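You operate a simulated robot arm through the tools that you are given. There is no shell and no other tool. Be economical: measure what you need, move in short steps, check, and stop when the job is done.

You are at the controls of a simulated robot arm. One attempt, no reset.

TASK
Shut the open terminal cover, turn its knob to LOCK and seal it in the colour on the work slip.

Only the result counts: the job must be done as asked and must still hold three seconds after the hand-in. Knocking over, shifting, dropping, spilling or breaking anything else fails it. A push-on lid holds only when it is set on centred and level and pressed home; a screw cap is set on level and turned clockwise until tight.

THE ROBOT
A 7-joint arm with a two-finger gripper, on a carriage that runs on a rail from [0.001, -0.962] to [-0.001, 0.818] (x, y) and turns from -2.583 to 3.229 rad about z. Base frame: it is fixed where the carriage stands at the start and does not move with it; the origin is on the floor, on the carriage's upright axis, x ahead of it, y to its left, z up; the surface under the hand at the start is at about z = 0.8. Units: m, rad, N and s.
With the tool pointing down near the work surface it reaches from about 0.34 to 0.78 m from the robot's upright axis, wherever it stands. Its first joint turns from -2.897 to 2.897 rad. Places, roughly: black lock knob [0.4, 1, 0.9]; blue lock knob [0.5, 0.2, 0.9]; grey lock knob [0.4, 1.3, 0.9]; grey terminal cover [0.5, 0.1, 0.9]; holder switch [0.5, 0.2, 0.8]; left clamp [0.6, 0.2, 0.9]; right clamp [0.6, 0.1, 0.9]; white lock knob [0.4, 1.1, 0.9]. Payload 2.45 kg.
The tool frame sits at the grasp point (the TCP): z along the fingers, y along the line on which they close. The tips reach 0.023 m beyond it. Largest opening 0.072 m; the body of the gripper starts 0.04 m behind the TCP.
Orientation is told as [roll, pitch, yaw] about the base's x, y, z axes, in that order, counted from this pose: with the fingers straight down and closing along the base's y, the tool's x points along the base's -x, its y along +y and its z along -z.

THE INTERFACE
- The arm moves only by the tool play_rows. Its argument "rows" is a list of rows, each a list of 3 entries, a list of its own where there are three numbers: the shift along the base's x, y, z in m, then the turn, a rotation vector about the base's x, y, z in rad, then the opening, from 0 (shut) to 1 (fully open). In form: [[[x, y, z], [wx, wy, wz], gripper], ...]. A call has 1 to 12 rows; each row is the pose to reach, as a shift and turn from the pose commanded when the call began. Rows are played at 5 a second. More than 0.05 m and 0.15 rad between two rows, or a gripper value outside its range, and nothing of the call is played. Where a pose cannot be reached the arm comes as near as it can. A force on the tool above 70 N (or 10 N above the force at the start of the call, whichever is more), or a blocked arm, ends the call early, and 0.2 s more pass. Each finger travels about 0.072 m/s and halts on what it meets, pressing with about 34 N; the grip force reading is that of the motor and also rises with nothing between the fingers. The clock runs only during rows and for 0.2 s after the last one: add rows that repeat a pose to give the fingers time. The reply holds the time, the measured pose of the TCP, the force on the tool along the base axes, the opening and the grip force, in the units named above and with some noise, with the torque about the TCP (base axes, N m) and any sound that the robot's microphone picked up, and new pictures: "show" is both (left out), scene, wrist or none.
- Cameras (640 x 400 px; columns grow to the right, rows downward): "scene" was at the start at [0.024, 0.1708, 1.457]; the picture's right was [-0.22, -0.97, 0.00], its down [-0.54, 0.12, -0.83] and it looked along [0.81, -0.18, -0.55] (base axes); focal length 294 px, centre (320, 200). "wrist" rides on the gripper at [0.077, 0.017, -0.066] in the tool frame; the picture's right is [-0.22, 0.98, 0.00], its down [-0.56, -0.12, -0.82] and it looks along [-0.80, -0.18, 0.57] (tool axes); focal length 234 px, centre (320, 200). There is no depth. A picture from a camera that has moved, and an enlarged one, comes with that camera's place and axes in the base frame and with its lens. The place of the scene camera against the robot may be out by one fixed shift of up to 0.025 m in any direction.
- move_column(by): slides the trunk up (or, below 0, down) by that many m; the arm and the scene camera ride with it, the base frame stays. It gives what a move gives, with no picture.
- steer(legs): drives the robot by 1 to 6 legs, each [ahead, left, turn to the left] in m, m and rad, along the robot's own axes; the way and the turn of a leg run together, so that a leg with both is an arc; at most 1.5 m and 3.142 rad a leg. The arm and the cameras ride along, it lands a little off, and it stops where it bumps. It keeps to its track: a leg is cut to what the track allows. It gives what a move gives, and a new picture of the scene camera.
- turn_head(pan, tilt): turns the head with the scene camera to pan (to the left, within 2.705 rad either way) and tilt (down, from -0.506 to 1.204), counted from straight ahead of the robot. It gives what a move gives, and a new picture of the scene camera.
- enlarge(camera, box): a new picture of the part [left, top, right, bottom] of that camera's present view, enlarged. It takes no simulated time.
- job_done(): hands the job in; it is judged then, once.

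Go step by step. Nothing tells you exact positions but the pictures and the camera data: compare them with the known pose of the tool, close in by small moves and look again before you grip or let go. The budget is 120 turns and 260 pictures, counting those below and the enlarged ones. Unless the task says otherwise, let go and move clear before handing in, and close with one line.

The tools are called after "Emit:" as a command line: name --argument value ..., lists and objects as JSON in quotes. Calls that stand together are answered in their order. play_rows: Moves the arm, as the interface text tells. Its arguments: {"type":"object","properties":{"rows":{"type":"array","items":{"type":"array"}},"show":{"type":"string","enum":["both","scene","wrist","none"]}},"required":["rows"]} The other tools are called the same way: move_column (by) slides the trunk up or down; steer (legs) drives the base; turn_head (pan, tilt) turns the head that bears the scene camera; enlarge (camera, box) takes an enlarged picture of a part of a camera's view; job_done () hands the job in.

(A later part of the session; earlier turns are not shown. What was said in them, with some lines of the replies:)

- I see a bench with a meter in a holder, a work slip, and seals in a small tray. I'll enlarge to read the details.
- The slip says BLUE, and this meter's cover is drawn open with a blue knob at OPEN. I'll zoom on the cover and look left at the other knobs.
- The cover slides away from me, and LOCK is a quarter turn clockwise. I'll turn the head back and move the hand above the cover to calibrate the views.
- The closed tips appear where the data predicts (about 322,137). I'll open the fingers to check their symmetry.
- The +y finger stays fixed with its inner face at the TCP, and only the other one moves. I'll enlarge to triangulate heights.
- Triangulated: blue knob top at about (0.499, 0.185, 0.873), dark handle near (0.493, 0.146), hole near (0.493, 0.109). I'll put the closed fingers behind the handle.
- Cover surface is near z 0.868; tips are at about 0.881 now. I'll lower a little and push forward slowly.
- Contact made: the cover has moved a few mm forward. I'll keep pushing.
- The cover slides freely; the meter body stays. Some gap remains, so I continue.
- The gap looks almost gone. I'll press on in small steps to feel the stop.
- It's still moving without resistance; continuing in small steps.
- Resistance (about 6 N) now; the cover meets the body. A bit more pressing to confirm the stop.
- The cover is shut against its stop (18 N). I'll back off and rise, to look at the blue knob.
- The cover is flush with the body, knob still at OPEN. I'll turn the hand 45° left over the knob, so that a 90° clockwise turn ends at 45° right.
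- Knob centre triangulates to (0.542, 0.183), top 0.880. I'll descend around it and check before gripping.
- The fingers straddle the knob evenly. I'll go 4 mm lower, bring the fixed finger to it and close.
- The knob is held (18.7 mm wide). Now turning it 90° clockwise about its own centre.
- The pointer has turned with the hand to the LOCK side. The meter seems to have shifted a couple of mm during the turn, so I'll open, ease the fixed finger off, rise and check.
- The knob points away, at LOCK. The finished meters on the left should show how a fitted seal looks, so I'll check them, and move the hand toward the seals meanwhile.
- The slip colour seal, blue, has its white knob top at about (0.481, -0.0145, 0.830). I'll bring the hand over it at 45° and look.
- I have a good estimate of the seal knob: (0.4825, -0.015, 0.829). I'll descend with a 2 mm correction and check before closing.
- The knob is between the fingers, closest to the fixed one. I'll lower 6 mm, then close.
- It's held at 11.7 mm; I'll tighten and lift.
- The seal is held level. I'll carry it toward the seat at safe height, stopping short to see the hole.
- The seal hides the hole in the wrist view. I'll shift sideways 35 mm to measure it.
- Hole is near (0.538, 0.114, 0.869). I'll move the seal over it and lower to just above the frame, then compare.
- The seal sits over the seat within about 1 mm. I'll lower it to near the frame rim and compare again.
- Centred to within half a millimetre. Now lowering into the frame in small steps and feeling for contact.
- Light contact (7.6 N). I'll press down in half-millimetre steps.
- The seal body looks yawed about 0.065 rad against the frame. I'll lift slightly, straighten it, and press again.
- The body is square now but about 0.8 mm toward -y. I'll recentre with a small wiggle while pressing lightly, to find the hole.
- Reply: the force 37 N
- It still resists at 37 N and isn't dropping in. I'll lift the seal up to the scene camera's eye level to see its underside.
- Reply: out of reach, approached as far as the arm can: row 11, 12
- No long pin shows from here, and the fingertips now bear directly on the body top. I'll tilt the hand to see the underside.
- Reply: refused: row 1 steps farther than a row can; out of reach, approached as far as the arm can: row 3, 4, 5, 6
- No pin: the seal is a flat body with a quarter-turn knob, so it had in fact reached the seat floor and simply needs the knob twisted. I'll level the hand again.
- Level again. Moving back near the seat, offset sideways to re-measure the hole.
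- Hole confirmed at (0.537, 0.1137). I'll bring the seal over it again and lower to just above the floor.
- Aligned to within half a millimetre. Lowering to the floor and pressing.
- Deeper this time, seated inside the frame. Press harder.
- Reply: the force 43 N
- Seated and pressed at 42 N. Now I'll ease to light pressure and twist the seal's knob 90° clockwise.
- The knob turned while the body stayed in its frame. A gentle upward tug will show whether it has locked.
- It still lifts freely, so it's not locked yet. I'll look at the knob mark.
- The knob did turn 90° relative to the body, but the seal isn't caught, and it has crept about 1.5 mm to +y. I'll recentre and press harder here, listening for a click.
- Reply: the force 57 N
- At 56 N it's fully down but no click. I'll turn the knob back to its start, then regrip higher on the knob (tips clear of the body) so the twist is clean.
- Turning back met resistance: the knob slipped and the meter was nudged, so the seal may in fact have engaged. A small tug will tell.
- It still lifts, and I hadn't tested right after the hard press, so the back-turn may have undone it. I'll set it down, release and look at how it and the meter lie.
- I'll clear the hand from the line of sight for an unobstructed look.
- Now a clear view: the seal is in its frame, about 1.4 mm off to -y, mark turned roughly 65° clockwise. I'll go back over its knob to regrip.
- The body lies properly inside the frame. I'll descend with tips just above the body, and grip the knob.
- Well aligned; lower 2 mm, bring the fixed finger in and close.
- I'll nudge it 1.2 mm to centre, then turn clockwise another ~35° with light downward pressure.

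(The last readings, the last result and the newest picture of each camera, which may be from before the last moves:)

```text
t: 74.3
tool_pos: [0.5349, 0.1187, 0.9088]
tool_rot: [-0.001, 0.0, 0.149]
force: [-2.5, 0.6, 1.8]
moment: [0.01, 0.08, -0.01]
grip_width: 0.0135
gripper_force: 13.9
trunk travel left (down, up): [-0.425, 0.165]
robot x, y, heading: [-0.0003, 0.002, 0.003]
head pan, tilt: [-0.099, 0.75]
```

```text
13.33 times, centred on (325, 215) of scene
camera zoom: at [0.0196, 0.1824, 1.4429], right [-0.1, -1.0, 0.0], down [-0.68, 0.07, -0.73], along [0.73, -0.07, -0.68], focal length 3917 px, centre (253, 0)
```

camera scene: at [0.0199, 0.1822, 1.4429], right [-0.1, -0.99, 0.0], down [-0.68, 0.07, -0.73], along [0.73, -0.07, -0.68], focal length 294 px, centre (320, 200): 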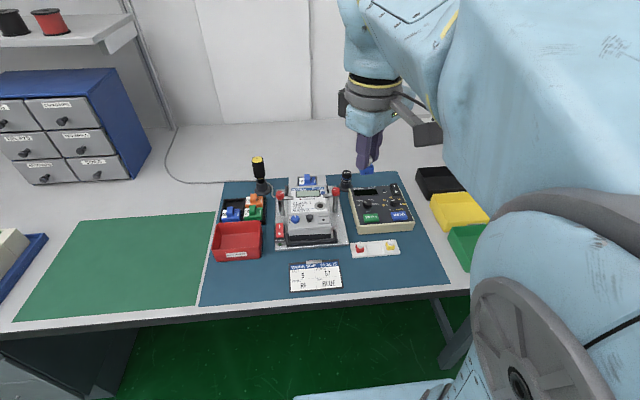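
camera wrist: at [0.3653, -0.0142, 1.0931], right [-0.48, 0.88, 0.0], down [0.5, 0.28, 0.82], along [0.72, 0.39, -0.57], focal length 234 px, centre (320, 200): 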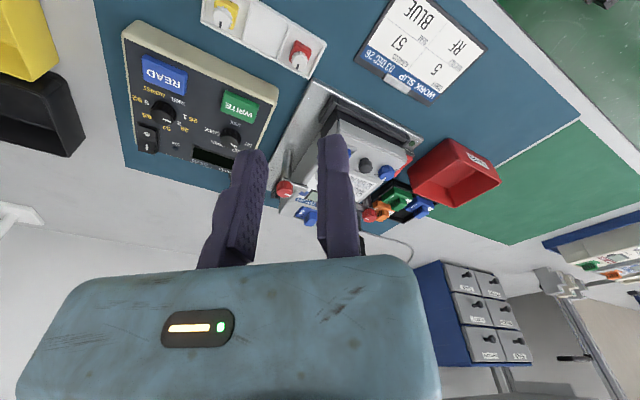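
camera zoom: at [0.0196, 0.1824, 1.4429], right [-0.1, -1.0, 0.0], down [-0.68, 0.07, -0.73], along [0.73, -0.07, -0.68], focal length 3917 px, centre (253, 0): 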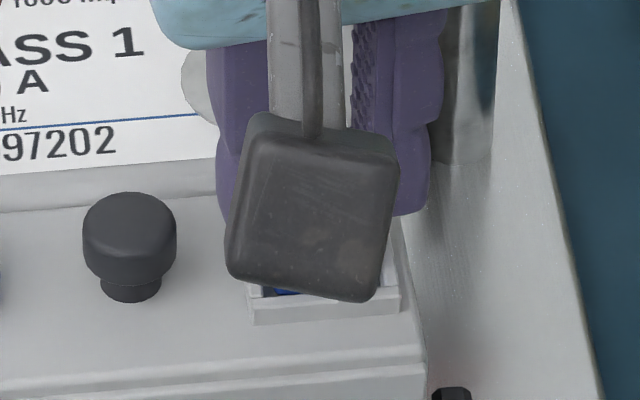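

Nice view: the seal is centred sideways, mark now about 90° clockwise. A -2.5 N reaction along x suggests it leans on the far rail, so I'll ease 1 mm back, then press hard.

Emit:
play_rows --rows '[[[-0.001, 0, 0], [0, 0, 0], 0], [[-0.001, 0, -0.002], [0, 0, 0], 0], [[-0.001, 0, -0.004], [0, 0, 0], 0], [[-0.001, 0, -0.005], [0, 0, 0], 0], [[-0.001, 0, -0.006], [0, 0, 0], 0], [[-0.001, 0, -0.006], [0, 0, 0], 0]]' --show "none"

Emit:
enlarge --camera "wrist" --box '[200, 60, 400, 185]'

```text
t: 75.7
tool_pos: [0.5348, 0.1187, 0.9053]
tool_rot: [-0.002, -0.009, 0.15]
force: [2.2, 0.2, 51.4]
moment: [-0.35, -0.07, 0.01]
grip_width: 0.0136
gripper_force: 14.1
trunk travel left (down, up): [-0.425, 0.165]
robot x, y, heading: [-0.0027, 0.0022, -0.003]
head pan, tilt: [-0.099, 0.75]
```

```text
3.20 times, centred on (300, 122) of wrist
camera zoom: at [0.4551, 0.1224, 0.9695], right [0.07, 1.0, 0.0], down [0.57, -0.04, 0.82], along [0.82, -0.06, -0.57], focal length 749 px, centre (384, 448)
```

zoom: 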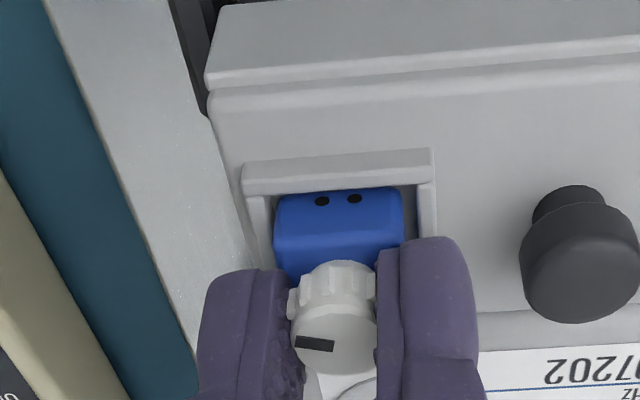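

Pressed at 51 N. Now a tug test.

Emit:
play_rows --rows '[[[0, 0, 0.003], [0, 0, 0], 0], [[0, 0, 0.006], [0, 0, 0], 0], [[0, 0, 0.008], [0, 0, 0], 0], [[0, 0, 0.008], [0, 0, 0], 0]]' --show "none"

Emit:
enlarge --camera "wrist" --box '[200, 60, 400, 185]'

```text
t: 76.7
tool_pos: [0.5352, 0.1177, 0.9082]
tool_rot: [0.0, 0.003, 0.149]
force: [0.2, 1.1, -2.3]
moment: [0.04, 0.02, -0.02]
grip_width: 0.0133
gripper_force: 14.0
trunk travel left (down, up): [-0.425, 0.165]
robot x, y, heading: [0.0008, 0.0016, 0.006]
head pan, tilt: [-0.099, 0.75]
```

```text
3.20 times, centred on (300, 122) of wrist
camera zoom: at [0.4557, 0.1222, 0.974], right [0.07, 1.0, 0.0], down [0.57, -0.04, 0.82], along [0.82, -0.06, -0.58], focal length 749 px, centre (384, 448)
```

zoom: 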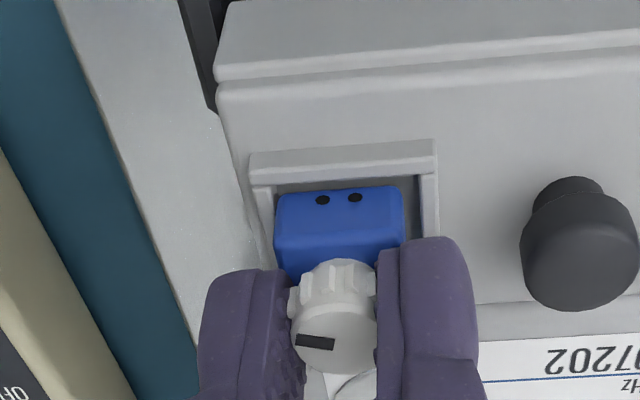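

Still not held (it rose with the hand). The knob may need more turn; I'll set it down with light pressure and turn further clockwise, watching torque.

Emit:
play_rows --rows '[[[0, 0, -0.0035], [0, 0, 0], 0], [[0.001, 0.0001, -0.0035], [0, 0, -0.143], 0], [[0.0019, 0.0, -0.0035], [0, 0, -0.286], 0], [[0.0029, -0.0002, -0.0035], [0, 0, -0.428], 0], [[0.0038, -0.0005, -0.0035], [0, 0, -0.571], 0], [[0.0047, -0.0009, -0.0035], [0, 0, -0.714], 0], [[0.0054, -0.0015, -0.0035], [0, 0, -0.857], 0], [[0.0061, -0.0022, -0.0035], [0, 0, -1.0], 0], [[0.0061, -0.0022, -0.0035], [0, 0, -1.0], 0]]' --show "none"

Emit:
enlarge --camera "wrist" --box '[200, 60, 400, 185]'

Emit:
enlarge --camera "scene" --box '[305, 200, 345, 230]'

```text
t: 78.7
tool_pos: [0.5414, 0.1172, 0.9066]
tool_rot: [-0.002, 0.001, -0.854]
force: [1.2, 3.2, 3.1]
moment: [0.08, 0.0, -0.04]
grip_width: 0.0135
gripper_force: 14.1
trunk travel left (down, up): [-0.425, 0.165]
robot x, y, heading: [0.001, 0.0039, -0.001]
head pan, tilt: [-0.099, 0.75]
```

```text
3.20 times, centred on (300, 122) of wrist
camera zoom: at [0.5035, 0.1839, 0.9715], right [0.88, 0.48, 0.0], down [0.27, -0.5, 0.82], along [0.39, -0.72, -0.57], focal length 749 px, centre (384, 448)
```

zoom: 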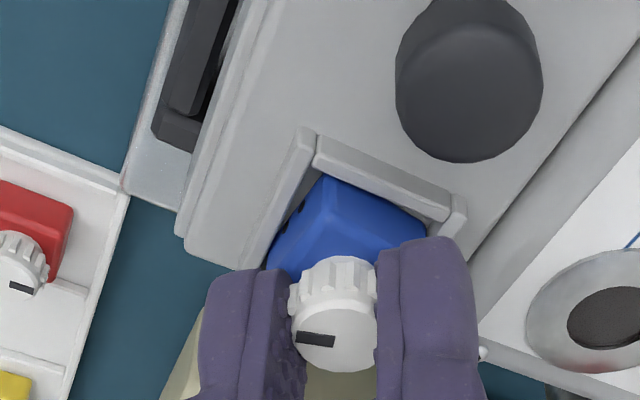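

```text
13.33 times, centred on (325, 215) of scene
camera zoom: at [0.0197, 0.1825, 1.4429], right [-0.1, -1.0, 0.0], down [-0.68, 0.07, -0.73], along [0.73, -0.07, -0.68], focal length 3917 px, centre (253, 0)
```

zoom: 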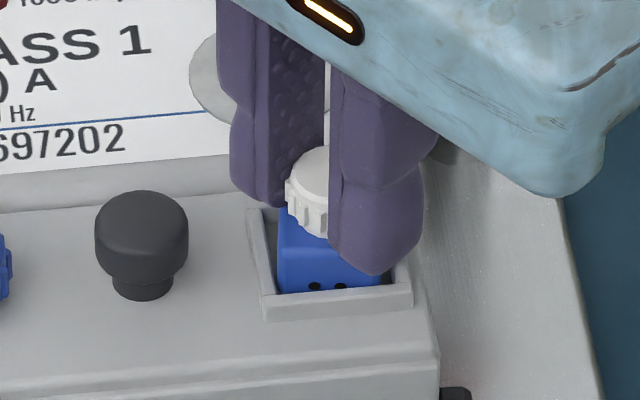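

Emit:
play_rows --rows '[[[0, 0, 0.001], [0, 0, 0], 0], [[0, 0, 0.003], [0, 0, 0], 0], [[0, 0, 0.004], [0, 0, 0], 0], [[0, 0, 0.004], [0, 0, 0], 0]]' --show "none"

Emit:
enlarge --camera "wrist" --box '[200, 60, 400, 185]'

Emit:
enlarge --camera "scene" --box '[305, 200, 345, 230]'

```text
t: 79.7
tool_pos: [0.5405, 0.1152, 0.9105]
tool_rot: [0.0, 0.002, -0.851]
force: [0.8, 0.4, -1.2]
moment: [0.03, -0.04, 0.0]
grip_width: 0.0134
gripper_force: 13.6
trunk travel left (down, up): [-0.425, 0.165]
robot x, y, heading: [0.0007, -0.0008, -0.002]
head pan, tilt: [-0.099, 0.75]
```

```text
3.20 times, centred on (300, 122) of wrist
camera zoom: at [0.503, 0.1837, 0.9755], right [0.88, 0.48, 0.0], down [0.28, -0.5, 0.82], along [0.39, -0.72, -0.57], focal length 749 px, centre (384, 448)
```

zoom: 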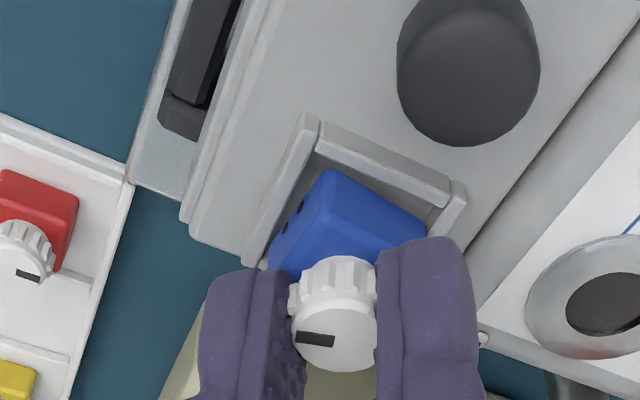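

```text
13.33 times, centred on (325, 215) of scene
camera zoom: at [0.0201, 0.1823, 1.4429], right [-0.1, -0.99, 0.0], down [-0.68, 0.07, -0.73], along [0.73, -0.07, -0.68], focal length 3917 px, centre (253, 0)
```

zoom: 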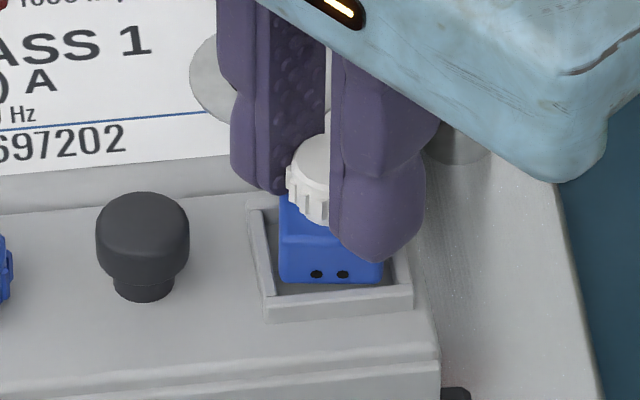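

Still free. I need to see the underside properly with the knob in its turned state; I'll lift to mid height and tilt the hand about 1 rad toward the camera.

Emit:
play_rows --rows '[[[0, 0, 0.04], [0, 0, 0], 0], [[-0.01, 0, 0.085], [0, 0, 0], 0], [[-0.03, 0, 0.13], [0, 0, 0], 0], [[-0.055, 0, 0.17], [0, 0.1, 0], 0], [[-0.08, 0, 0.21], [0, 0.23, 0], 0], [[-0.1, 0, 0.25], [0, 0.36, 0], 0], [[-0.12, 0, 0.28], [0, 0.49, 0], 0], [[-0.12, 0, 0.29], [0, 0.62, 0], 0], [[-0.12, 0, 0.29], [0, 0.75, 0], 0], [[-0.12, 0, 0.29], [0, 0.88, 0], 0], [[-0.12, 0, 0.29], [0, 1.0, 0], 0], [[-0.12, 0, 0.29], [0, 1.0, 0], 0]]' --show "scene"

```text
t: 82.5
tool_pos: [0.378, 0.1035, 1.1544]
tool_rot: [-1.045, 0.542, -1.307]
force: [1.2, -1.2, -0.5]
moment: [0.06, 0.08, -0.04]
grip_width: 0.0136
gripper_force: 13.7
out of reach, approached as far as the arm can: row 8, 9, 10, 11, 12
trunk travel left (down, up): [-0.425, 0.165]
robot x, y, heading: [0.0005, -0.0014, 0.0]
head pan, tilt: [-0.099, 0.75]
stopped in row 12: the arm was blocked; the commanded pose is now the measured one
camera scene: at [0.0217, 0.1811, 1.443], right [-0.1, -0.99, 0.0], down [-0.68, 0.07, -0.73], along [0.73, -0.07, -0.68], focal length 294 px, centre (320, 200)
```

scene: 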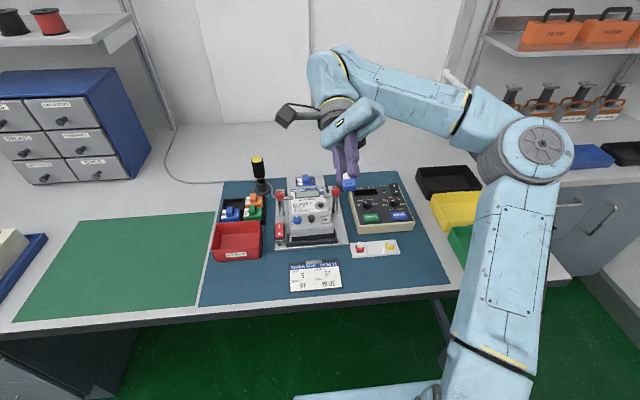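

Emit:
enlarge --camera "scene" --box '[325, 165, 373, 200]'

Emit:
enlarge --camera "wrist" --box '[220, 60, 400, 185]'

Emit:
enlarge --camera "scene" --box '[270, 180, 350, 240]'

```text
11.43 times, centred on (349, 182) of scene
camera zoom: at [0.0217, 0.1811, 1.443], right [-0.1, -0.99, 0.0], down [-0.68, 0.07, -0.73], along [0.73, -0.07, -0.68], focal length 3357 px, centre (-11, 400)
```

zoom: 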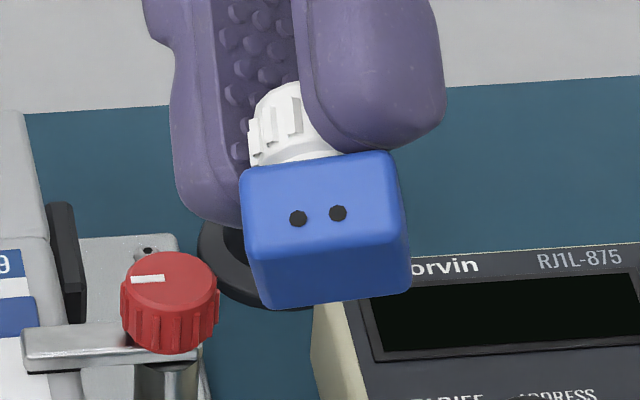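

```text
3.20 times, centred on (310, 122) of wrist
camera zoom: at [0.4259, 0.1742, 1.2082], right [0.41, 0.37, -0.84], down [0.82, -0.55, 0.16], along [-0.4, -0.75, -0.53], focal length 749 px, centre (352, 448)
```

zoom: 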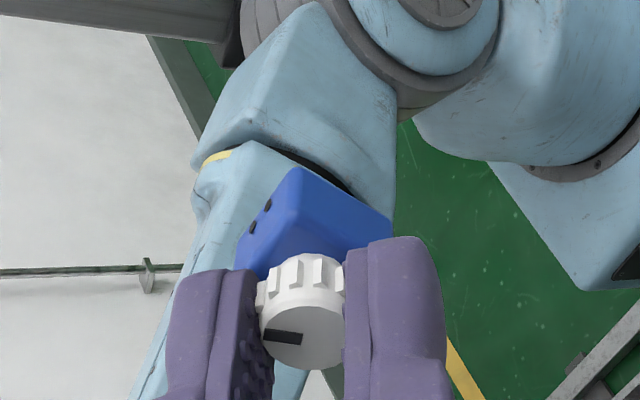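

```text
6.67 times, centred on (310, 210) of scene
camera zoom: at [0.0217, 0.1811, 1.443], right [-0.1, -0.99, 0.0], down [-0.68, 0.07, -0.73], along [0.73, -0.07, -0.68], focal length 1958 px, centre (387, 133)
```

zoom: 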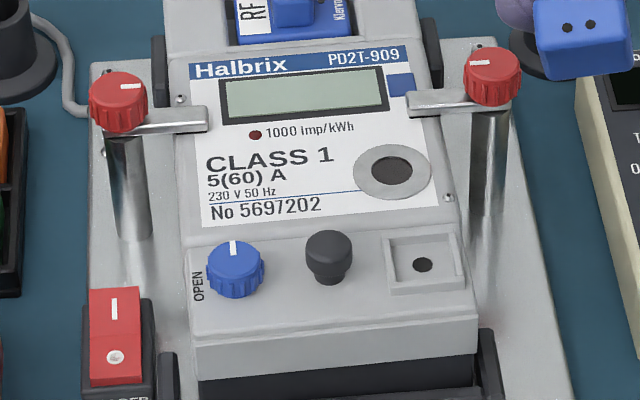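

The underside is flat, and the two holes suggest a twist (ratchet) type seal. Meter and cover look fine. I'll level the hand again.

Emit:
play_rows --rows '[[[0, 0, 0], [0, -0.14, 0], 0], [[0, 0, 0], [0, -0.28, 0], 0], [[0, 0, 0], [0, -0.42, 0], 0], [[0, 0, 0], [0, -0.56, 0], 0], [[0, 0, 0], [0, -0.7, 0], 0], [[0, 0, 0], [0, -0.84, 0], 0], [[0, 0, 0], [0, -0.98, 0], 0], [[0, 0, 0], [0, -1.12, 0], 0], [[0, 0, 0], [0, -1.12, 0], 0]]' --show "none"

```text
t: 84.5
tool_pos: [0.3762, 0.1043, 1.1531]
tool_rot: [0.012, 0.02, -0.977]
force: [-0.8, -0.1, 0.5]
moment: [0.02, 0.01, -0.01]
grip_width: 0.0136
gripper_force: 13.7
trunk travel left (down, up): [-0.425, 0.165]
robot x, y, heading: [0.0041, -0.0, 0.004]
head pan, tilt: [-0.099, 0.75]
```

Emit:
play_rows --rows '[[[0.02, 0, -0.03], [-0.0233, -0.0013, 0.127], 0], [[0.05, 0.0, -0.06], [-0.0233, -0.0013, 0.127], 0], [[0.08, 0.0, -0.09], [-0.0233, -0.0013, 0.127], 0], [[0.08, 0.0, -0.09], [-0.0233, -0.0013, 0.127], 0]]' --show "none"

```text
t: 85.5
tool_pos: [0.4565, 0.1024, 1.0648]
tool_rot: [-0.004, 0.001, -0.848]
force: [0.8, -0.3, -0.4]
moment: [0.0, 0.0, 0.01]
grip_width: 0.0134
gripper_force: 13.9
trunk travel left (down, up): [-0.425, 0.165]
robot x, y, heading: [0.0005, 0.0009, 0.002]
head pan, tilt: [-0.099, 0.75]
```

Emit:
play_rows --rows '[[[0.02, 0.02, -0.04], [0, 0, 0], 0], [[0.04, 0.045, -0.08], [0, 0, 0], 0], [[0.055, 0.06, -0.105], [0, 0, 0], 0], [[0.055, 0.06, -0.105], [0, 0, 0], 0]]' --show "none"

Emit:
enlarge --camera "wrist" --box '[200, 30, 440, 180]'

Emit:
enlarge --camera "scene" --box '[270, 180, 350, 240]'

```text
refused: row 2 steps farther than a row can; nothing moved
```

```text
2.67 times, centred on (320, 105) of wrist
camera zoom: at [0.4193, 0.1702, 1.1298], right [0.88, 0.48, 0.0], down [0.28, -0.5, 0.82], along [0.39, -0.72, -0.57], focal length 624 px, centre (320, 453)
```

zoom: 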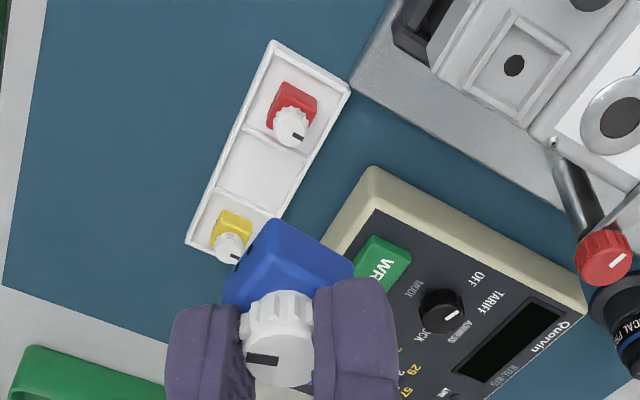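

```text
6.67 times, centred on (310, 210) of scene
camera zoom: at [0.0208, 0.1811, 1.443], right [-0.1, -0.99, 0.0], down [-0.68, 0.07, -0.73], along [0.73, -0.07, -0.68], focal length 1958 px, centre (387, 133)
```

zoom: 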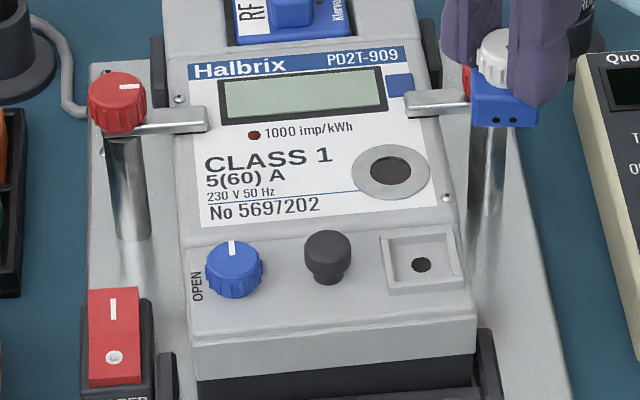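

Hole now at (0.5377, 0.1083) by both cameras. Carrying the seal over it and down to ~12 mm above contact.

Emit:
play_rows --rows '[[[0.03, 0.004, -0.02], [0, 0, 0], 0], [[0.06, 0.008, -0.05], [0, 0, 0], 0], [[0.0849, 0.0121, -0.085], [0, 0, 0], 0], [[0.0849, 0.0121, -0.12], [0, 0, 0], 0], [[0.0849, 0.0121, -0.145], [0, 0, 0], 0], [[0.0849, 0.0121, -0.145], [0, 0, 0], 0]]' --show "none"

Emit:
enlarge --camera "wrist" --box '[200, 40, 400, 165]'

Emit:
enlarge --camera "scene" --box '[305, 200, 345, 230]'

```text
t: 86.9
tool_pos: [0.5406, 0.1165, 0.916]
tool_rot: [0.0, 0.001, -0.848]
force: [0.2, -0.3, -0.2]
moment: [-0.05, -0.03, -0.02]
grip_width: 0.014
gripper_force: 13.8
trunk travel left (down, up): [-0.425, 0.165]
robot x, y, heading: [0.0007, -0.0025, -0.0]
head pan, tilt: [-0.099, 0.75]
```

```text
3.20 times, centred on (300, 102) of wrist
camera zoom: at [0.5023, 0.1848, 0.9827], right [0.88, 0.48, 0.0], down [0.28, -0.5, 0.82], along [0.39, -0.72, -0.57], focal length 749 px, centre (384, 512)
```

zoom: 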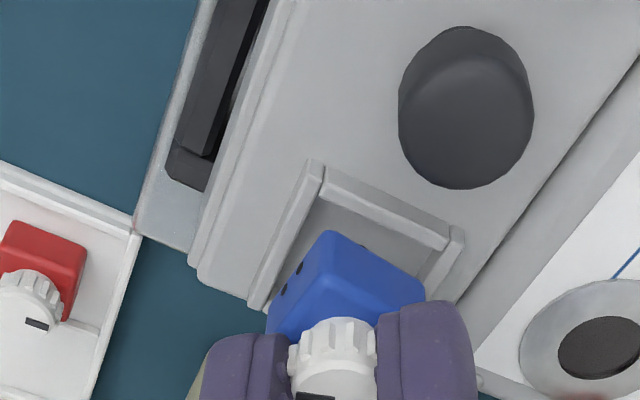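

```text
13.33 times, centred on (325, 215) of scene
camera zoom: at [0.0201, 0.1819, 1.4429], right [-0.1, -0.99, 0.0], down [-0.68, 0.07, -0.73], along [0.73, -0.07, -0.68], focal length 3917 px, centre (253, 0)
```

zoom: 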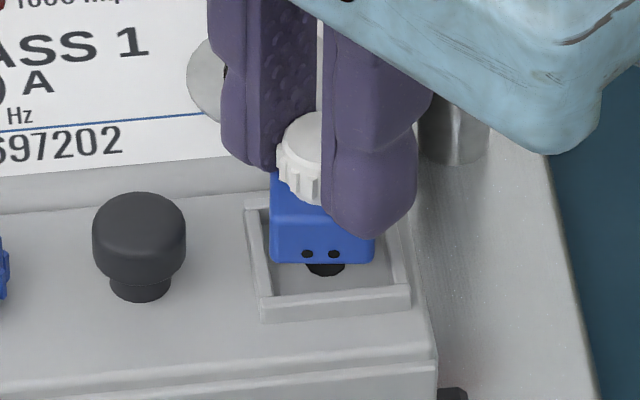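

Sideways it needs 1.5 mm to -y; fore-aft fits. Lowering onto the floor.

Emit:
play_rows --rows '[[[0, -0.0015, 0], [0, 0, 0], 0], [[0, -0.0015, -0.005], [0, 0, 0], 0], [[0, -0.0015, -0.009], [0, 0, 0], 0], [[0, -0.0015, -0.011], [0, 0, 0], 0], [[0, -0.0015, -0.011], [0, 0, 0], 0]]' --show "none"

Emit:
enlarge --camera "wrist" --box '[200, 40, 400, 165]'

Emit:
enlarge --camera "scene" --box '[305, 200, 345, 230]'

```text
t: 88.1
tool_pos: [0.5387, 0.1156, 0.9109]
tool_rot: [0.002, -0.002, -0.848]
force: [2.8, 3.5, 33.1]
moment: [-0.42, 0.09, 0.0]
grip_width: 0.0137
gripper_force: 13.7
trunk travel left (down, up): [-0.425, 0.165]
robot x, y, heading: [-0.0005, 0.0009, -0.007]
head pan, tilt: [-0.099, 0.75]
```

```text
3.20 times, centred on (300, 102) of wrist
camera zoom: at [0.5014, 0.1828, 0.9754], right [0.88, 0.48, 0.0], down [0.27, -0.5, 0.82], along [0.4, -0.72, -0.57], focal length 749 px, centre (384, 512)
```

zoom: 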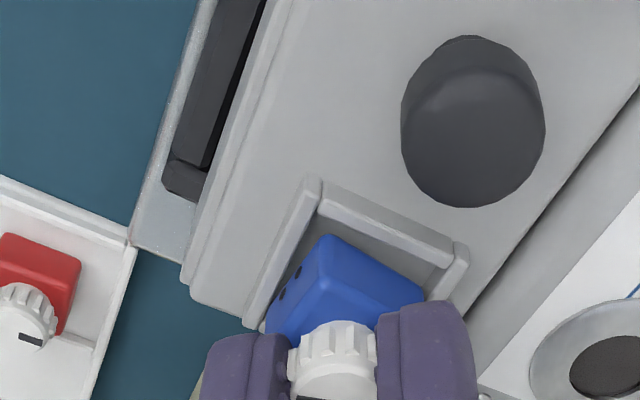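

```text
13.33 times, centred on (325, 215) of scene
camera zoom: at [0.0181, 0.1818, 1.4433], right [-0.1, -0.99, 0.0], down [-0.68, 0.07, -0.73], along [0.73, -0.07, -0.68], focal length 3917 px, centre (253, 0)
```

zoom: 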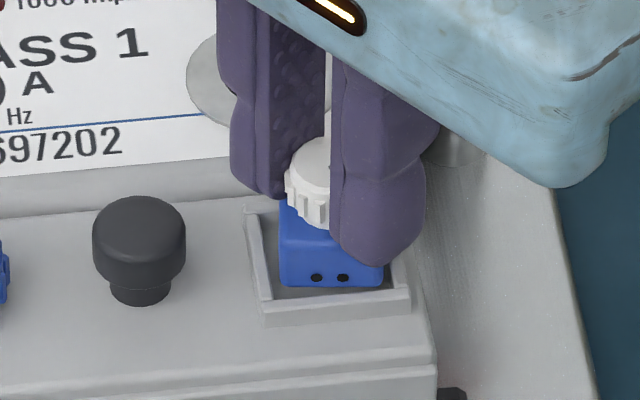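

The torque reading says the push is borne at the -y edge, so the seal is on that rail; the moment is a precise guide. I'll lift 3 mm, shift +2 mm in y and lower again.

Emit:
play_rows --rows '[[[0, 0, 0.004], [0, 0, 0], 0], [[0, 0.002, 0.004], [0, 0, 0], 0], [[0, 0.002, 0.001], [0, 0, 0], 0], [[0, 0.002, -0.002], [0, 0, 0], 0], [[0, 0.002, -0.004], [0, 0, 0], 0], [[0, 0.002, -0.004], [0, 0, 0], 0]]' --show "none"

Emit:
enlarge --camera "wrist" --box '[200, 40, 400, 165]'

Emit:
enlarge --camera "scene" --box '[305, 200, 345, 230]'

```text
t: 89.5
tool_pos: [0.5403, 0.1158, 0.9084]
tool_rot: [0.007, -0.004, -0.848]
force: [3.1, -6.5, 65.6]
moment: [-0.9, 0.91, 0.12]
grip_width: 0.0142
gripper_force: 14.0
trunk travel left (down, up): [-0.425, 0.165]
robot x, y, heading: [0.0007, -0.0023, -0.002]
head pan, tilt: [-0.099, 0.75]
```

```text
3.20 times, centred on (300, 102) of wrist
camera zoom: at [0.501, 0.1849, 0.9742], right [0.88, 0.48, 0.01], down [0.27, -0.5, 0.82], along [0.4, -0.72, -0.57], focal length 749 px, centre (384, 512)
```

zoom: 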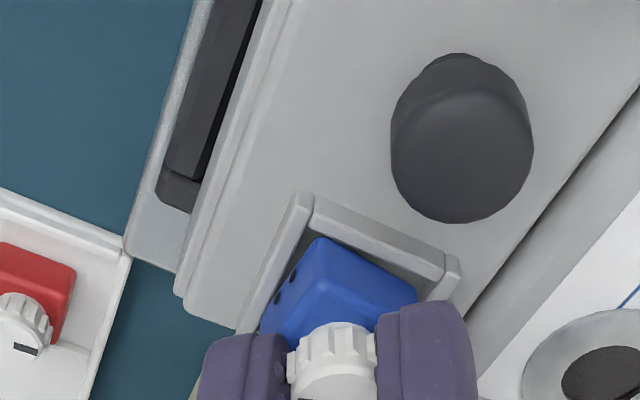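

```text
13.33 times, centred on (325, 215) of scene
camera zoom: at [0.0163, 0.1806, 1.4436], right [-0.1, -0.99, 0.0], down [-0.68, 0.07, -0.73], along [0.73, -0.07, -0.68], focal length 3917 px, centre (253, 0)
```

zoom: 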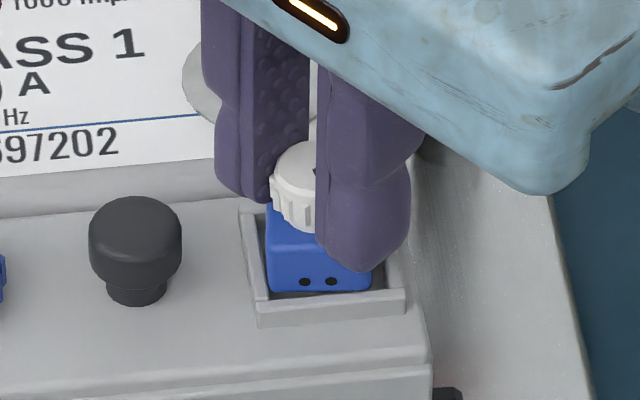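

The load is on the -x,-y corner, so the seal is probably slightly tilted in the grip. I'll ease off, release and let it settle flat, then look.

Emit:
play_rows --rows '[[[0, 0, 0.003], [0, 0, 0], 0], [[0, -0.0005, 0.0055], [0, 0, 0], 0], [[0, -0.0005, 0.0055], [0, 0, 0], 0.15], [[0, -0.0005, 0.0055], [0, 0, 0], 0.35], [[0.001, 0.001, 0.0055], [0, 0, 0], 0.4], [[0.001, 0.001, 0.025], [0, 0, 0], 0.4], [[-0.01, 0.02, 0.06], [0, 0, 0], 0.4], [[-0.03, 0.05, 0.08], [0, 0, 0.1], 0.4], [[-0.05, 0.08, 0.09], [0, 0, 0.24], 0.4], [[-0.06, 0.1, 0.09], [0, 0, 0.38], 0.4]]' --show "none"

Emit:
enlarge --camera "scene" --box '[310, 200, 342, 225]'

Emit:
enlarge --camera "scene" --box '[270, 180, 350, 240]'

```text
t: 91.7
tool_pos: [0.4813, 0.2177, 0.994]
tool_rot: [-0.001, 0.003, -0.467]
force: [0.5, -0.2, 0.5]
moment: [0.01, 0.0, -0.01]
grip_width: 0.0287
gripper_force: 0.1
trunk travel left (down, up): [-0.425, 0.165]
robot x, y, heading: [-0.0047, -0.0034, -0.003]
head pan, tilt: [-0.099, 0.75]
```

```text
16.00 times, centred on (326, 212) of scene
camera zoom: at [0.0199, 0.1818, 1.4429], right [-0.1, -0.99, 0.0], down [-0.68, 0.07, -0.73], along [0.73, -0.07, -0.68], focal length 4700 px, centre (224, 0)
```

zoom: 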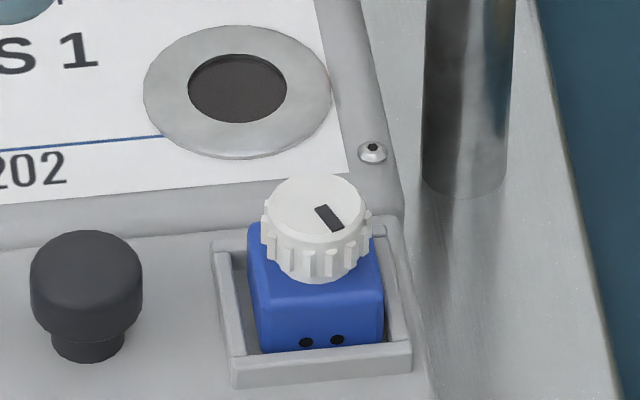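

```text
6.67 times, centred on (310, 210) of scene
camera zoom: at [0.0199, 0.1818, 1.4429], right [-0.1, -0.99, 0.0], down [-0.68, 0.07, -0.73], along [0.73, -0.07, -0.68], focal length 1958 px, centre (387, 133)
```

zoom: 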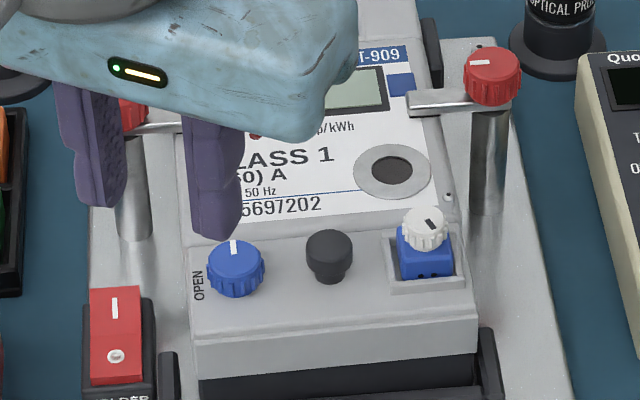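

The seal now rests flat and centred in its frame. I'll press it home from the top of its knob with closed fingers.

Emit:
play_rows --rows '[[[0.005, -0.02, 0], [0, 0, 0.14], 0.2], [[0.01, -0.04, 0], [0, 0, 0.28], 0], [[0.02, -0.06, 0], [0, 0, 0.42], 0], [[0.03, -0.075, 0], [0, 0, 0.56], 0], [[0.04, -0.09, 0], [0, 0, 0.7], 0], [[0.05, -0.1, 0], [0, 0, 0.84], 0], [[0.0572, -0.11, -0.02], [0, 0, 0.98], 0], [[0.0572, -0.11, -0.045], [0, 0, 1.1], 0], [[0.0572, -0.11, -0.06], [0, 0, 1.187], 0], [[0.0572, -0.11, -0.066], [0, 0, 1.187], 0], [[0.0572, -0.11, -0.066], [0, 0, 1.187], 0]]' --show "none"

Emit:
enlarge --camera "wrist" --box '[200, 40, 400, 165]'

Emit:
enlarge --camera "scene" --box '[305, 195, 345, 225]'

```text
t: 94.1
tool_pos: [0.5369, 0.1084, 0.9295]
tool_rot: [-0.003, 0.002, 0.719]
force: [0.5, -0.2, 0.5]
moment: [0.0, -0.03, -0.03]
grip_width: 0.0
gripper_force: 28.0
trunk travel left (down, up): [-0.425, 0.165]
robot x, y, heading: [0.002, 0.0044, 0.002]
head pan, tilt: [-0.099, 0.75]
```

```text
3.20 times, centred on (300, 102) of wrist
camera zoom: at [0.4674, 0.068, 0.9946], right [-0.48, 0.88, 0.0], down [0.5, 0.28, 0.82], along [0.72, 0.39, -0.57], focal length 749 px, centre (384, 512)
```

zoom: 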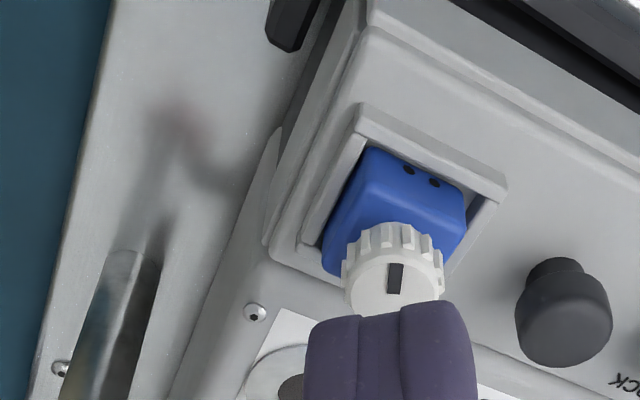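

```text
13.33 times, centred on (325, 210) of scene
camera zoom: at [0.02, 0.1819, 1.4429], right [-0.1, -0.99, 0.0], down [-0.68, 0.07, -0.73], along [0.73, -0.07, -0.68], focal length 3917 px, centre (253, 67)
```

zoom: 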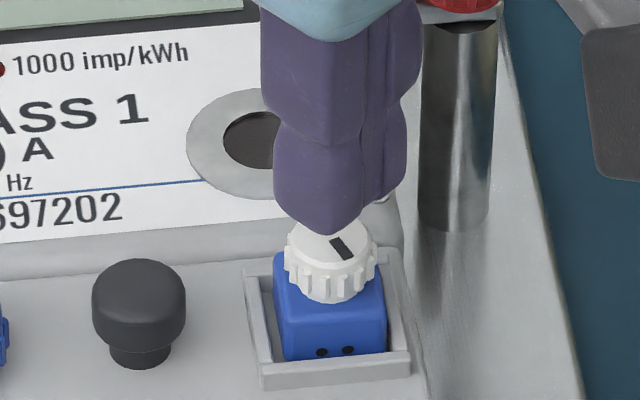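

Right above the knob. Pressing down.

Emit:
play_rows --rows '[[[-0.001, 0, -0.006], [0, 0, 0], 0], [[-0.001, 0, -0.01], [0, 0, 0], 0], [[-0.001, 0, -0.012], [0, 0, 0], 0], [[-0.001, 0, -0.014], [0, 0, 0], 0], [[-0.001, 0, -0.016], [0, 0, 0], 0], [[-0.001, 0, -0.018], [0, 0, 0], 0], [[-0.001, 0, -0.018], [0, 0, 0], 0]]' --show "none"

Emit:
enlarge --camera "scene" --box '[305, 195, 345, 225]'

```text
t: 95.8
tool_pos: [0.5368, 0.1079, 0.9171]
tool_rot: [-0.011, -0.016, 0.717]
force: [-9.8, -2.4, 32.8]
moment: [-0.08, 0.26, 0.05]
grip_width: 0.0061
gripper_force: 13.4
trunk travel left (down, up): [-0.425, 0.165]
robot x, y, heading: [-0.0055, -0.0002, -0.008]
head pan, tilt: [-0.099, 0.75]
stopped in row 7: the force on the tool passed its limit at 70 N (the readings are from after the stop); the commanded pose is now the measured one
```

```text
13.33 times, centred on (325, 210) of scene
camera zoom: at [0.0169, 0.1811, 1.4424], right [-0.1, -0.99, 0.0], down [-0.68, 0.07, -0.73], along [0.73, -0.07, -0.68], focal length 3917 px, centre (253, 67)
```

zoom: 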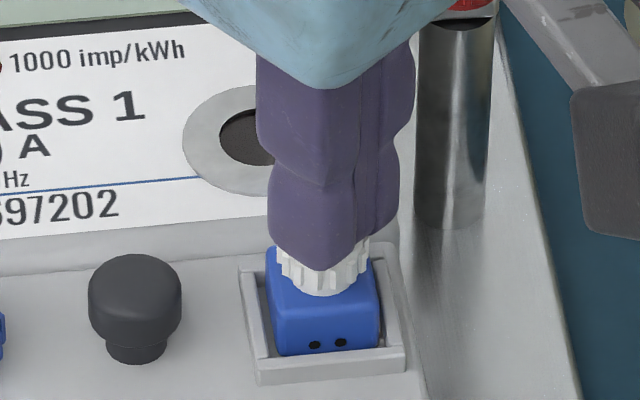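

No click at 70 N from above. Now with it truly seated, I'll regrip the knob and twist clockwise.

Emit:
play_rows --rows '[[[0, 0, 0.01], [0, 0, 0], 0], [[-0.003, 0.003, 0.018], [0, 0, 0], 0.3], [[-0.0085, 0.0077, 0.018], [0, 0, 0], 0.36], [[-0.0085, 0.0077, 0.018], [0, 0, 0], 0.36]]' --show "none"

Emit:
enlarge --camera "wrist" --box '[200, 60, 400, 185]'

Emit:
enlarge --camera "scene" --box '[305, 195, 345, 225]'

```text
t: 96.8
tool_pos: [0.5295, 0.1153, 0.9308]
tool_rot: [-0.008, -0.009, 0.719]
force: [0.2, 0.5, 0.0]
moment: [0.02, 0.02, 0.01]
grip_width: 0.0257
gripper_force: 0.1
trunk travel left (down, up): [-0.425, 0.165]
robot x, y, heading: [0.0024, 0.0008, 0.007]
head pan, tilt: [-0.099, 0.75]
```

```text
3.20 times, centred on (300, 122) of wrist
camera zoom: at [0.4595, 0.0751, 0.9957], right [-0.48, 0.88, -0.01], down [0.49, 0.27, 0.83], along [0.73, 0.39, -0.56], focal length 749 px, centre (384, 448)
```

zoom: 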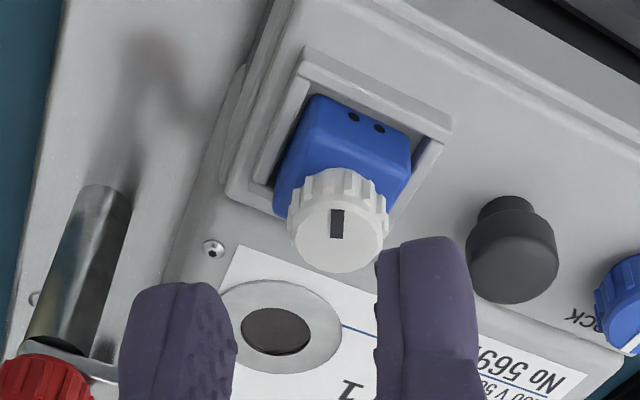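

```text
13.33 times, centred on (325, 210) of scene
camera zoom: at [0.0199, 0.1819, 1.4428], right [-0.1, -0.99, 0.0], down [-0.68, 0.07, -0.73], along [0.73, -0.07, -0.68], focal length 3917 px, centre (253, 67)
```

zoom: 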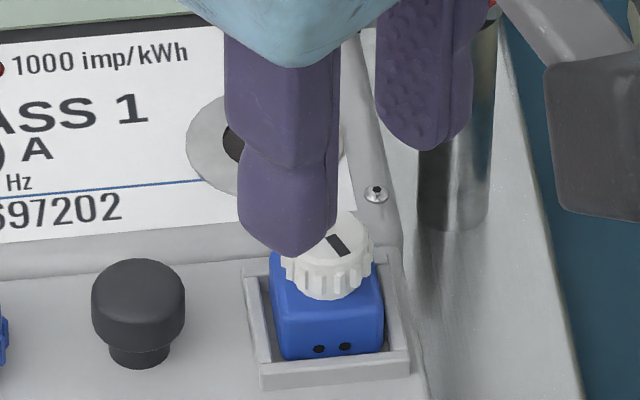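

Emit:
play_rows --rows '[[[0.0012, 0.0011, 0], [0, 0.012, 0], 0.36], [[0.0012, 0.0011, -0.012], [0, 0.012, 0], 0.36], [[0.0012, 0.0011, -0.021], [0, 0.012, 0], 0.36], [[0.0012, 0.0011, -0.021], [0, 0.012, 0], 0.36]]' --show "none"

Emit:
enlarge --camera "wrist" --box '[200, 60, 400, 185]'

```text
t: 97.8
tool_pos: [0.531, 0.1143, 0.9104]
tool_rot: [-0.002, 0.0, 0.718]
force: [0.9, 0.5, -0.3]
moment: [-0.01, 0.0, 0.01]
grip_width: 0.0255
gripper_force: 0.0
trunk travel left (down, up): [-0.425, 0.165]
robot x, y, heading: [-0.0012, -0.0008, -0.002]
head pan, tilt: [-0.099, 0.75]
```

```text
3.20 times, centred on (300, 122) of wrist
camera zoom: at [0.4613, 0.0752, 0.9754], right [-0.48, 0.88, 0.0], down [0.5, 0.28, 0.82], along [0.72, 0.39, -0.57], focal length 749 px, centre (384, 448)
```

zoom: 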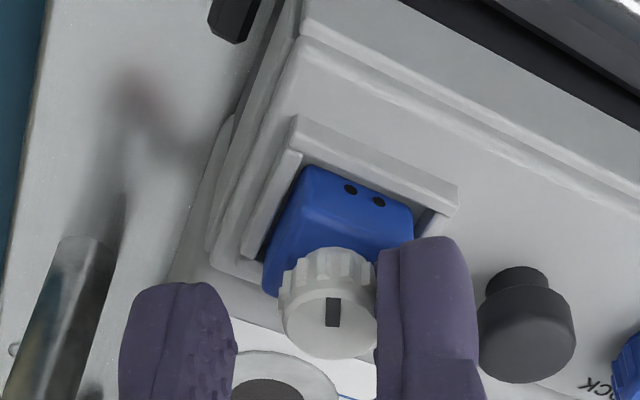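

Aligned again. Grip, press lightly, and turn clockwise ~70°.

Emit:
play_rows --rows '[[[0.0013, -0.0015, -0.002], [0, 0, 0], 0.36], [[0.0013, -0.0015, -0.002], [0, 0, 0], 0.2], [[0.0013, -0.0015, -0.002], [0, 0, 0], 0.0], [[0.0013, -0.0015, -0.0035], [0, 0, 0], 0.0], [[0.0021, -0.0009, -0.0035], [0, 0, -0.143], 0], [[0.0029, -0.0004, -0.0035], [0, 0, -0.286], 0], [[0.0038, -0.0001, -0.0035], [0, 0, -0.428], 0], [[0.0048, 0.0001, -0.0035], [0, 0, -0.571], 0], [[0.0057, 0.0002, -0.0035], [0, 0, -0.714], 0], [[0.0067, 0.0001, -0.0035], [0, 0, -0.857], 0], [[0.0077, -0.0001, -0.0035], [0, 0, -1.0], 0], [[0.0086, -0.0004, -0.0035], [0, 0, -1.142], 0]]' --show "none"

Emit:
enlarge --camera "wrist" --box '[200, 60, 400, 185]'

Emit:
enlarge --camera "scene" --box '[305, 195, 345, 225]'

```text
t: 100.4
tool_pos: [0.5393, 0.1164, 0.9075]
tool_rot: [-0.003, 0.001, -0.428]
force: [-4.9, -0.7, 2.4]
moment: [-0.03, 0.16, 0.03]
grip_width: 0.0126
gripper_force: 13.7
trunk travel left (down, up): [-0.425, 0.165]
robot x, y, heading: [-0.0032, 0.0015, -0.002]
head pan, tilt: [-0.099, 0.75]
```

```text
3.20 times, centred on (300, 122) of wrist
camera zoom: at [0.4765, 0.1624, 0.9722], right [0.6, 0.8, 0.0], down [0.46, -0.34, 0.82], along [0.65, -0.49, -0.57], focal length 749 px, centre (384, 448)
```

zoom: 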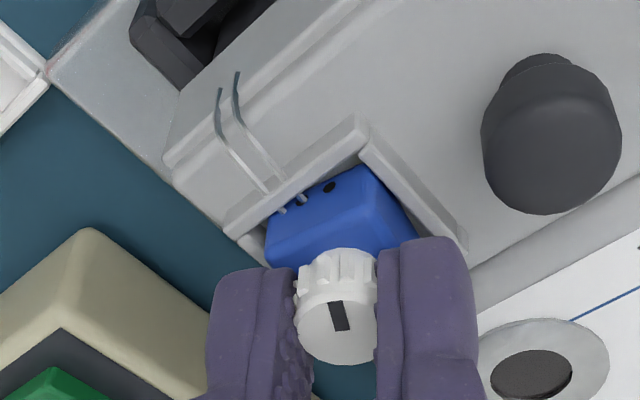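

```text
13.33 times, centred on (325, 210) of scene
camera zoom: at [0.0195, 0.1818, 1.4428], right [-0.1, -0.99, 0.0], down [-0.68, 0.07, -0.73], along [0.73, -0.07, -0.68], focal length 3917 px, centre (253, 67)
```

zoom: 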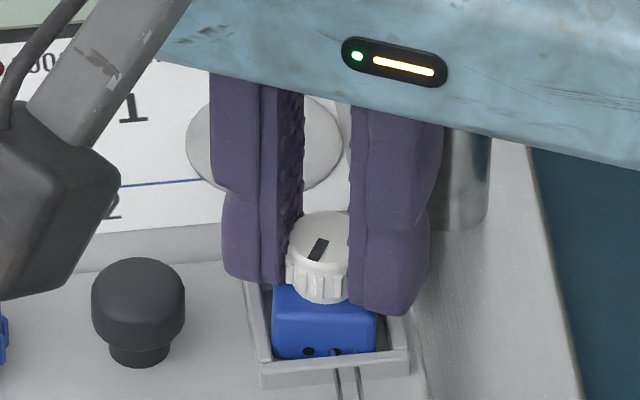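

A seal wire has appeared from the two holes: the twist has sealed it. I'll release gently and move clear to inspect.

Emit:
play_rows --rows '[[[-0.0005, 0, 0.001], [0, 0, 0], 0], [[-0.0005, 0, 0.001], [0, 0, 0], 0.15], [[-0.0005, 0, 0.001], [0, 0, 0], 0.35], [[0.0003, 0.0018, 0.001], [0, 0, 0], 0.4], [[0.0003, 0.0018, 0.02], [0, 0, 0], 0.4], [[-0.01, 0.0018, 0.05], [0, 0, 0], 0.4], [[-0.04, 0.03, 0.08], [0, 0, 0.1], 0.4], [[-0.07, 0.06, 0.1], [0, 0, 0.22], 0.4], [[-0.1, 0.09, 0.1], [0, 0, 0.35], 0.4], [[-0.12, 0.12, 0.12], [0, 0, 0.43], 0.4]]' --show "wrist"

Emit:
enlarge --camera "scene" --box '[305, 200, 345, 230]'

Emit:
enlarge --camera "scene" --box '[260, 175, 356, 247]'

```text
refused: row 7 steps farther than a row can; nothing moved
```

```text
13.33 times, centred on (325, 215) of scene
camera zoom: at [0.0195, 0.1818, 1.4428], right [-0.1, -0.99, 0.0], down [-0.68, 0.07, -0.73], along [0.73, -0.07, -0.68], focal length 3917 px, centre (253, 0)
```

zoom: 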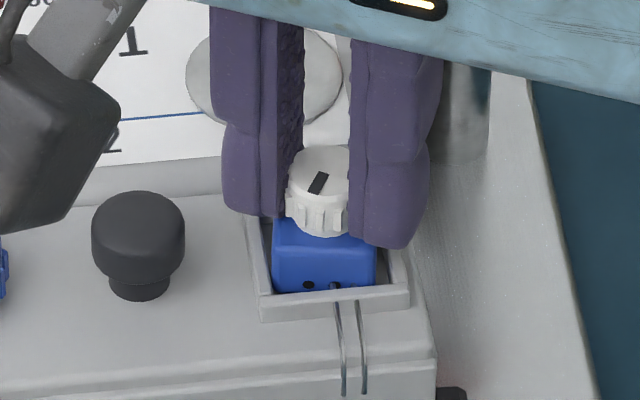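

```text
5.56 times, centred on (308, 211) of scene
camera zoom: at [0.0195, 0.1818, 1.4428], right [-0.1, -0.99, 0.0], down [-0.68, 0.07, -0.73], along [0.73, -0.07, -0.68], focal length 1632 px, centre (387, 139)
```

zoom: 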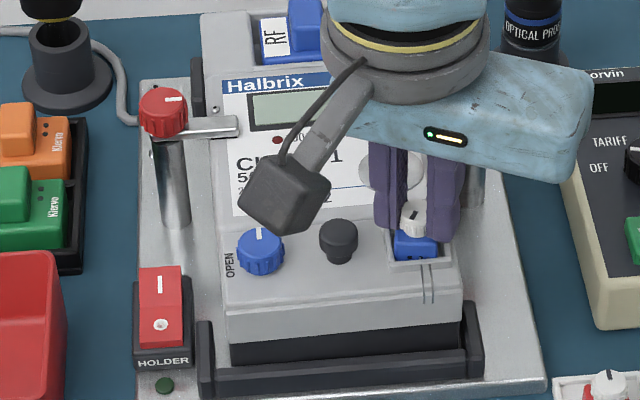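

Emit:
play_rows --rows '[[[-0.0005, 0, 0.001], [0, 0, 0], 0], [[-0.0005, 0, 0.001], [0, 0, 0], 0.15], [[-0.0005, 0, 0.001], [0, 0, 0], 0.35], [[0.0003, 0.0018, 0.001], [0, 0, 0], 0.4], [[0.0003, 0.0018, 0.02], [0, 0, 0], 0.4], [[-0.005, 0.0018, 0.06], [0, 0, 0], 0.4], [[-0.025, 0.025, 0.09], [0, 0, 0.1], 0.4], [[-0.045, 0.05, 0.11], [0, 0, 0.22], 0.4], [[-0.07, 0.08, 0.12], [0, 0, 0.35], 0.4], [[-0.09, 0.12, 0.12], [0, 0, 0.43], 0.4]]' --show "wrist"

Emit:
enlarge --camera "scene" --box '[305, 200, 345, 230]'

Emit:
enlarge --camera "scene" --box '[260, 175, 356, 247]'

```text
t: 102.6
tool_pos: [0.4485, 0.2341, 1.0261]
tool_rot: [0.0, 0.001, 0.007]
force: [0.5, -0.8, -1.2]
moment: [0.0, -0.01, -0.01]
grip_width: 0.0288
gripper_force: 0.0
trunk travel left (down, up): [-0.425, 0.165]
robot x, y, heading: [0.0006, -0.0017, -0.002]
head pan, tilt: [-0.099, 0.75]
camera wrist: at [0.372, 0.2493, 1.0921], right [0.21, 0.98, 0.0], down [0.56, -0.12, 0.82], along [0.8, -0.17, -0.57], focal length 234 px, centre (320, 200)
```

wrist: 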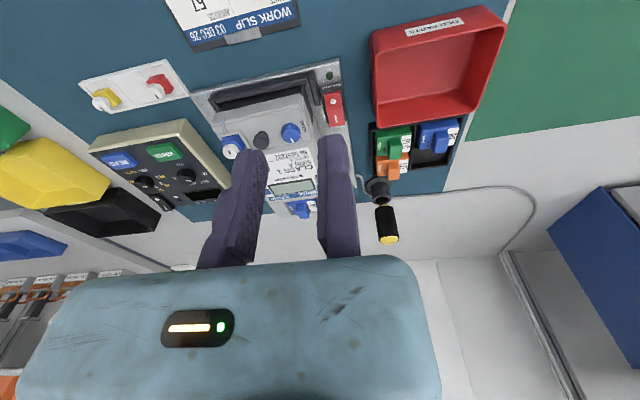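

```text
13.33 times, centred on (325, 215) of scene
camera zoom: at [0.0201, 0.1816, 1.4429], right [-0.1, -0.99, 0.0], down [-0.68, 0.07, -0.73], along [0.73, -0.07, -0.68], focal length 3917 px, centre (253, 0)
```

zoom: 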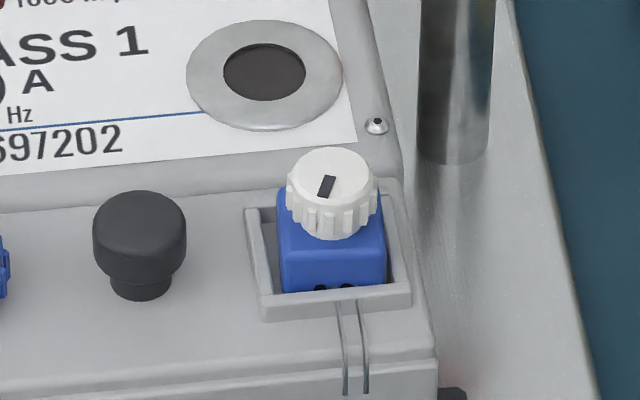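

```text
5.56 times, centred on (308, 211) of scene
camera zoom: at [0.0201, 0.1816, 1.4429], right [-0.1, -0.99, 0.0], down [-0.68, 0.07, -0.73], along [0.73, -0.07, -0.68], focal length 1632 px, centre (387, 139)
```

zoom: 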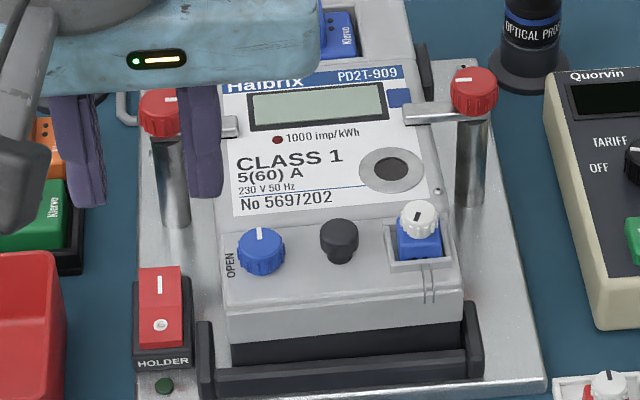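

Sealed: wire in place, hand clear. A last close check of the cover seam and knob at LOCK.

Emit:
enlarge --camera "wrist" --box '[190, 70, 350, 220]'

Emit:
enlarge --camera "scene" --box '[285, 200, 325, 230]'

```text
2.67 times, centred on (270, 145) of wrist
camera zoom: at [0.372, 0.2493, 1.0921], right [0.21, 0.98, 0.0], down [0.56, -0.12, 0.82], along [0.8, -0.17, -0.57], focal length 624 px, centre (453, 347)
```

zoom: 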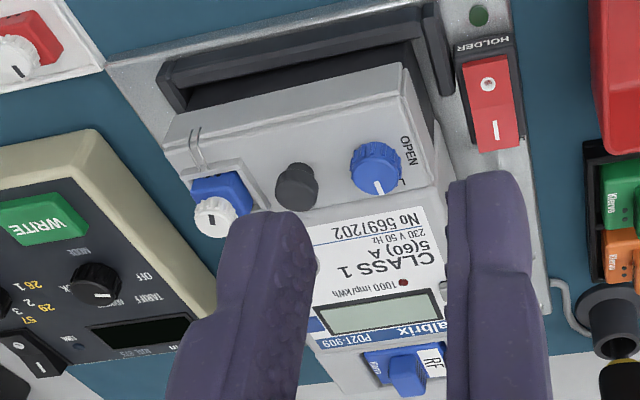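

```text
13.33 times, centred on (305, 215) of scene
camera zoom: at [0.0201, 0.1816, 1.4429], right [-0.1, -0.99, 0.0], down [-0.68, 0.07, -0.73], along [0.73, -0.07, -0.68], focal length 3917 px, centre (520, 0)
```

zoom: 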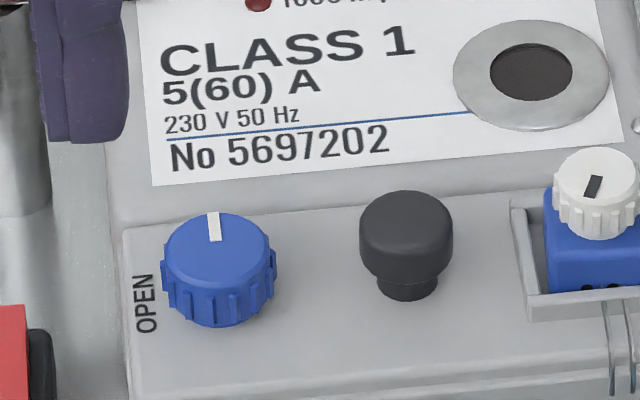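

The cover is shut flush, its knob points to LOCK, and the blue seal sits in its seat with the wire through. The hand is clear, so I'm handing in.

Emit:
job_done

```text
The job is handed in.
```

I shut the terminal cover, turned its knob to LOCK and fitted the blue seal from the work slip. The seal's wire appeared in its two holes when I twisted it. I didn't pull on the seal afterwards to test it. While I worked the knob and seal, the meter slid about 4 mm in its holder, and I left it there.
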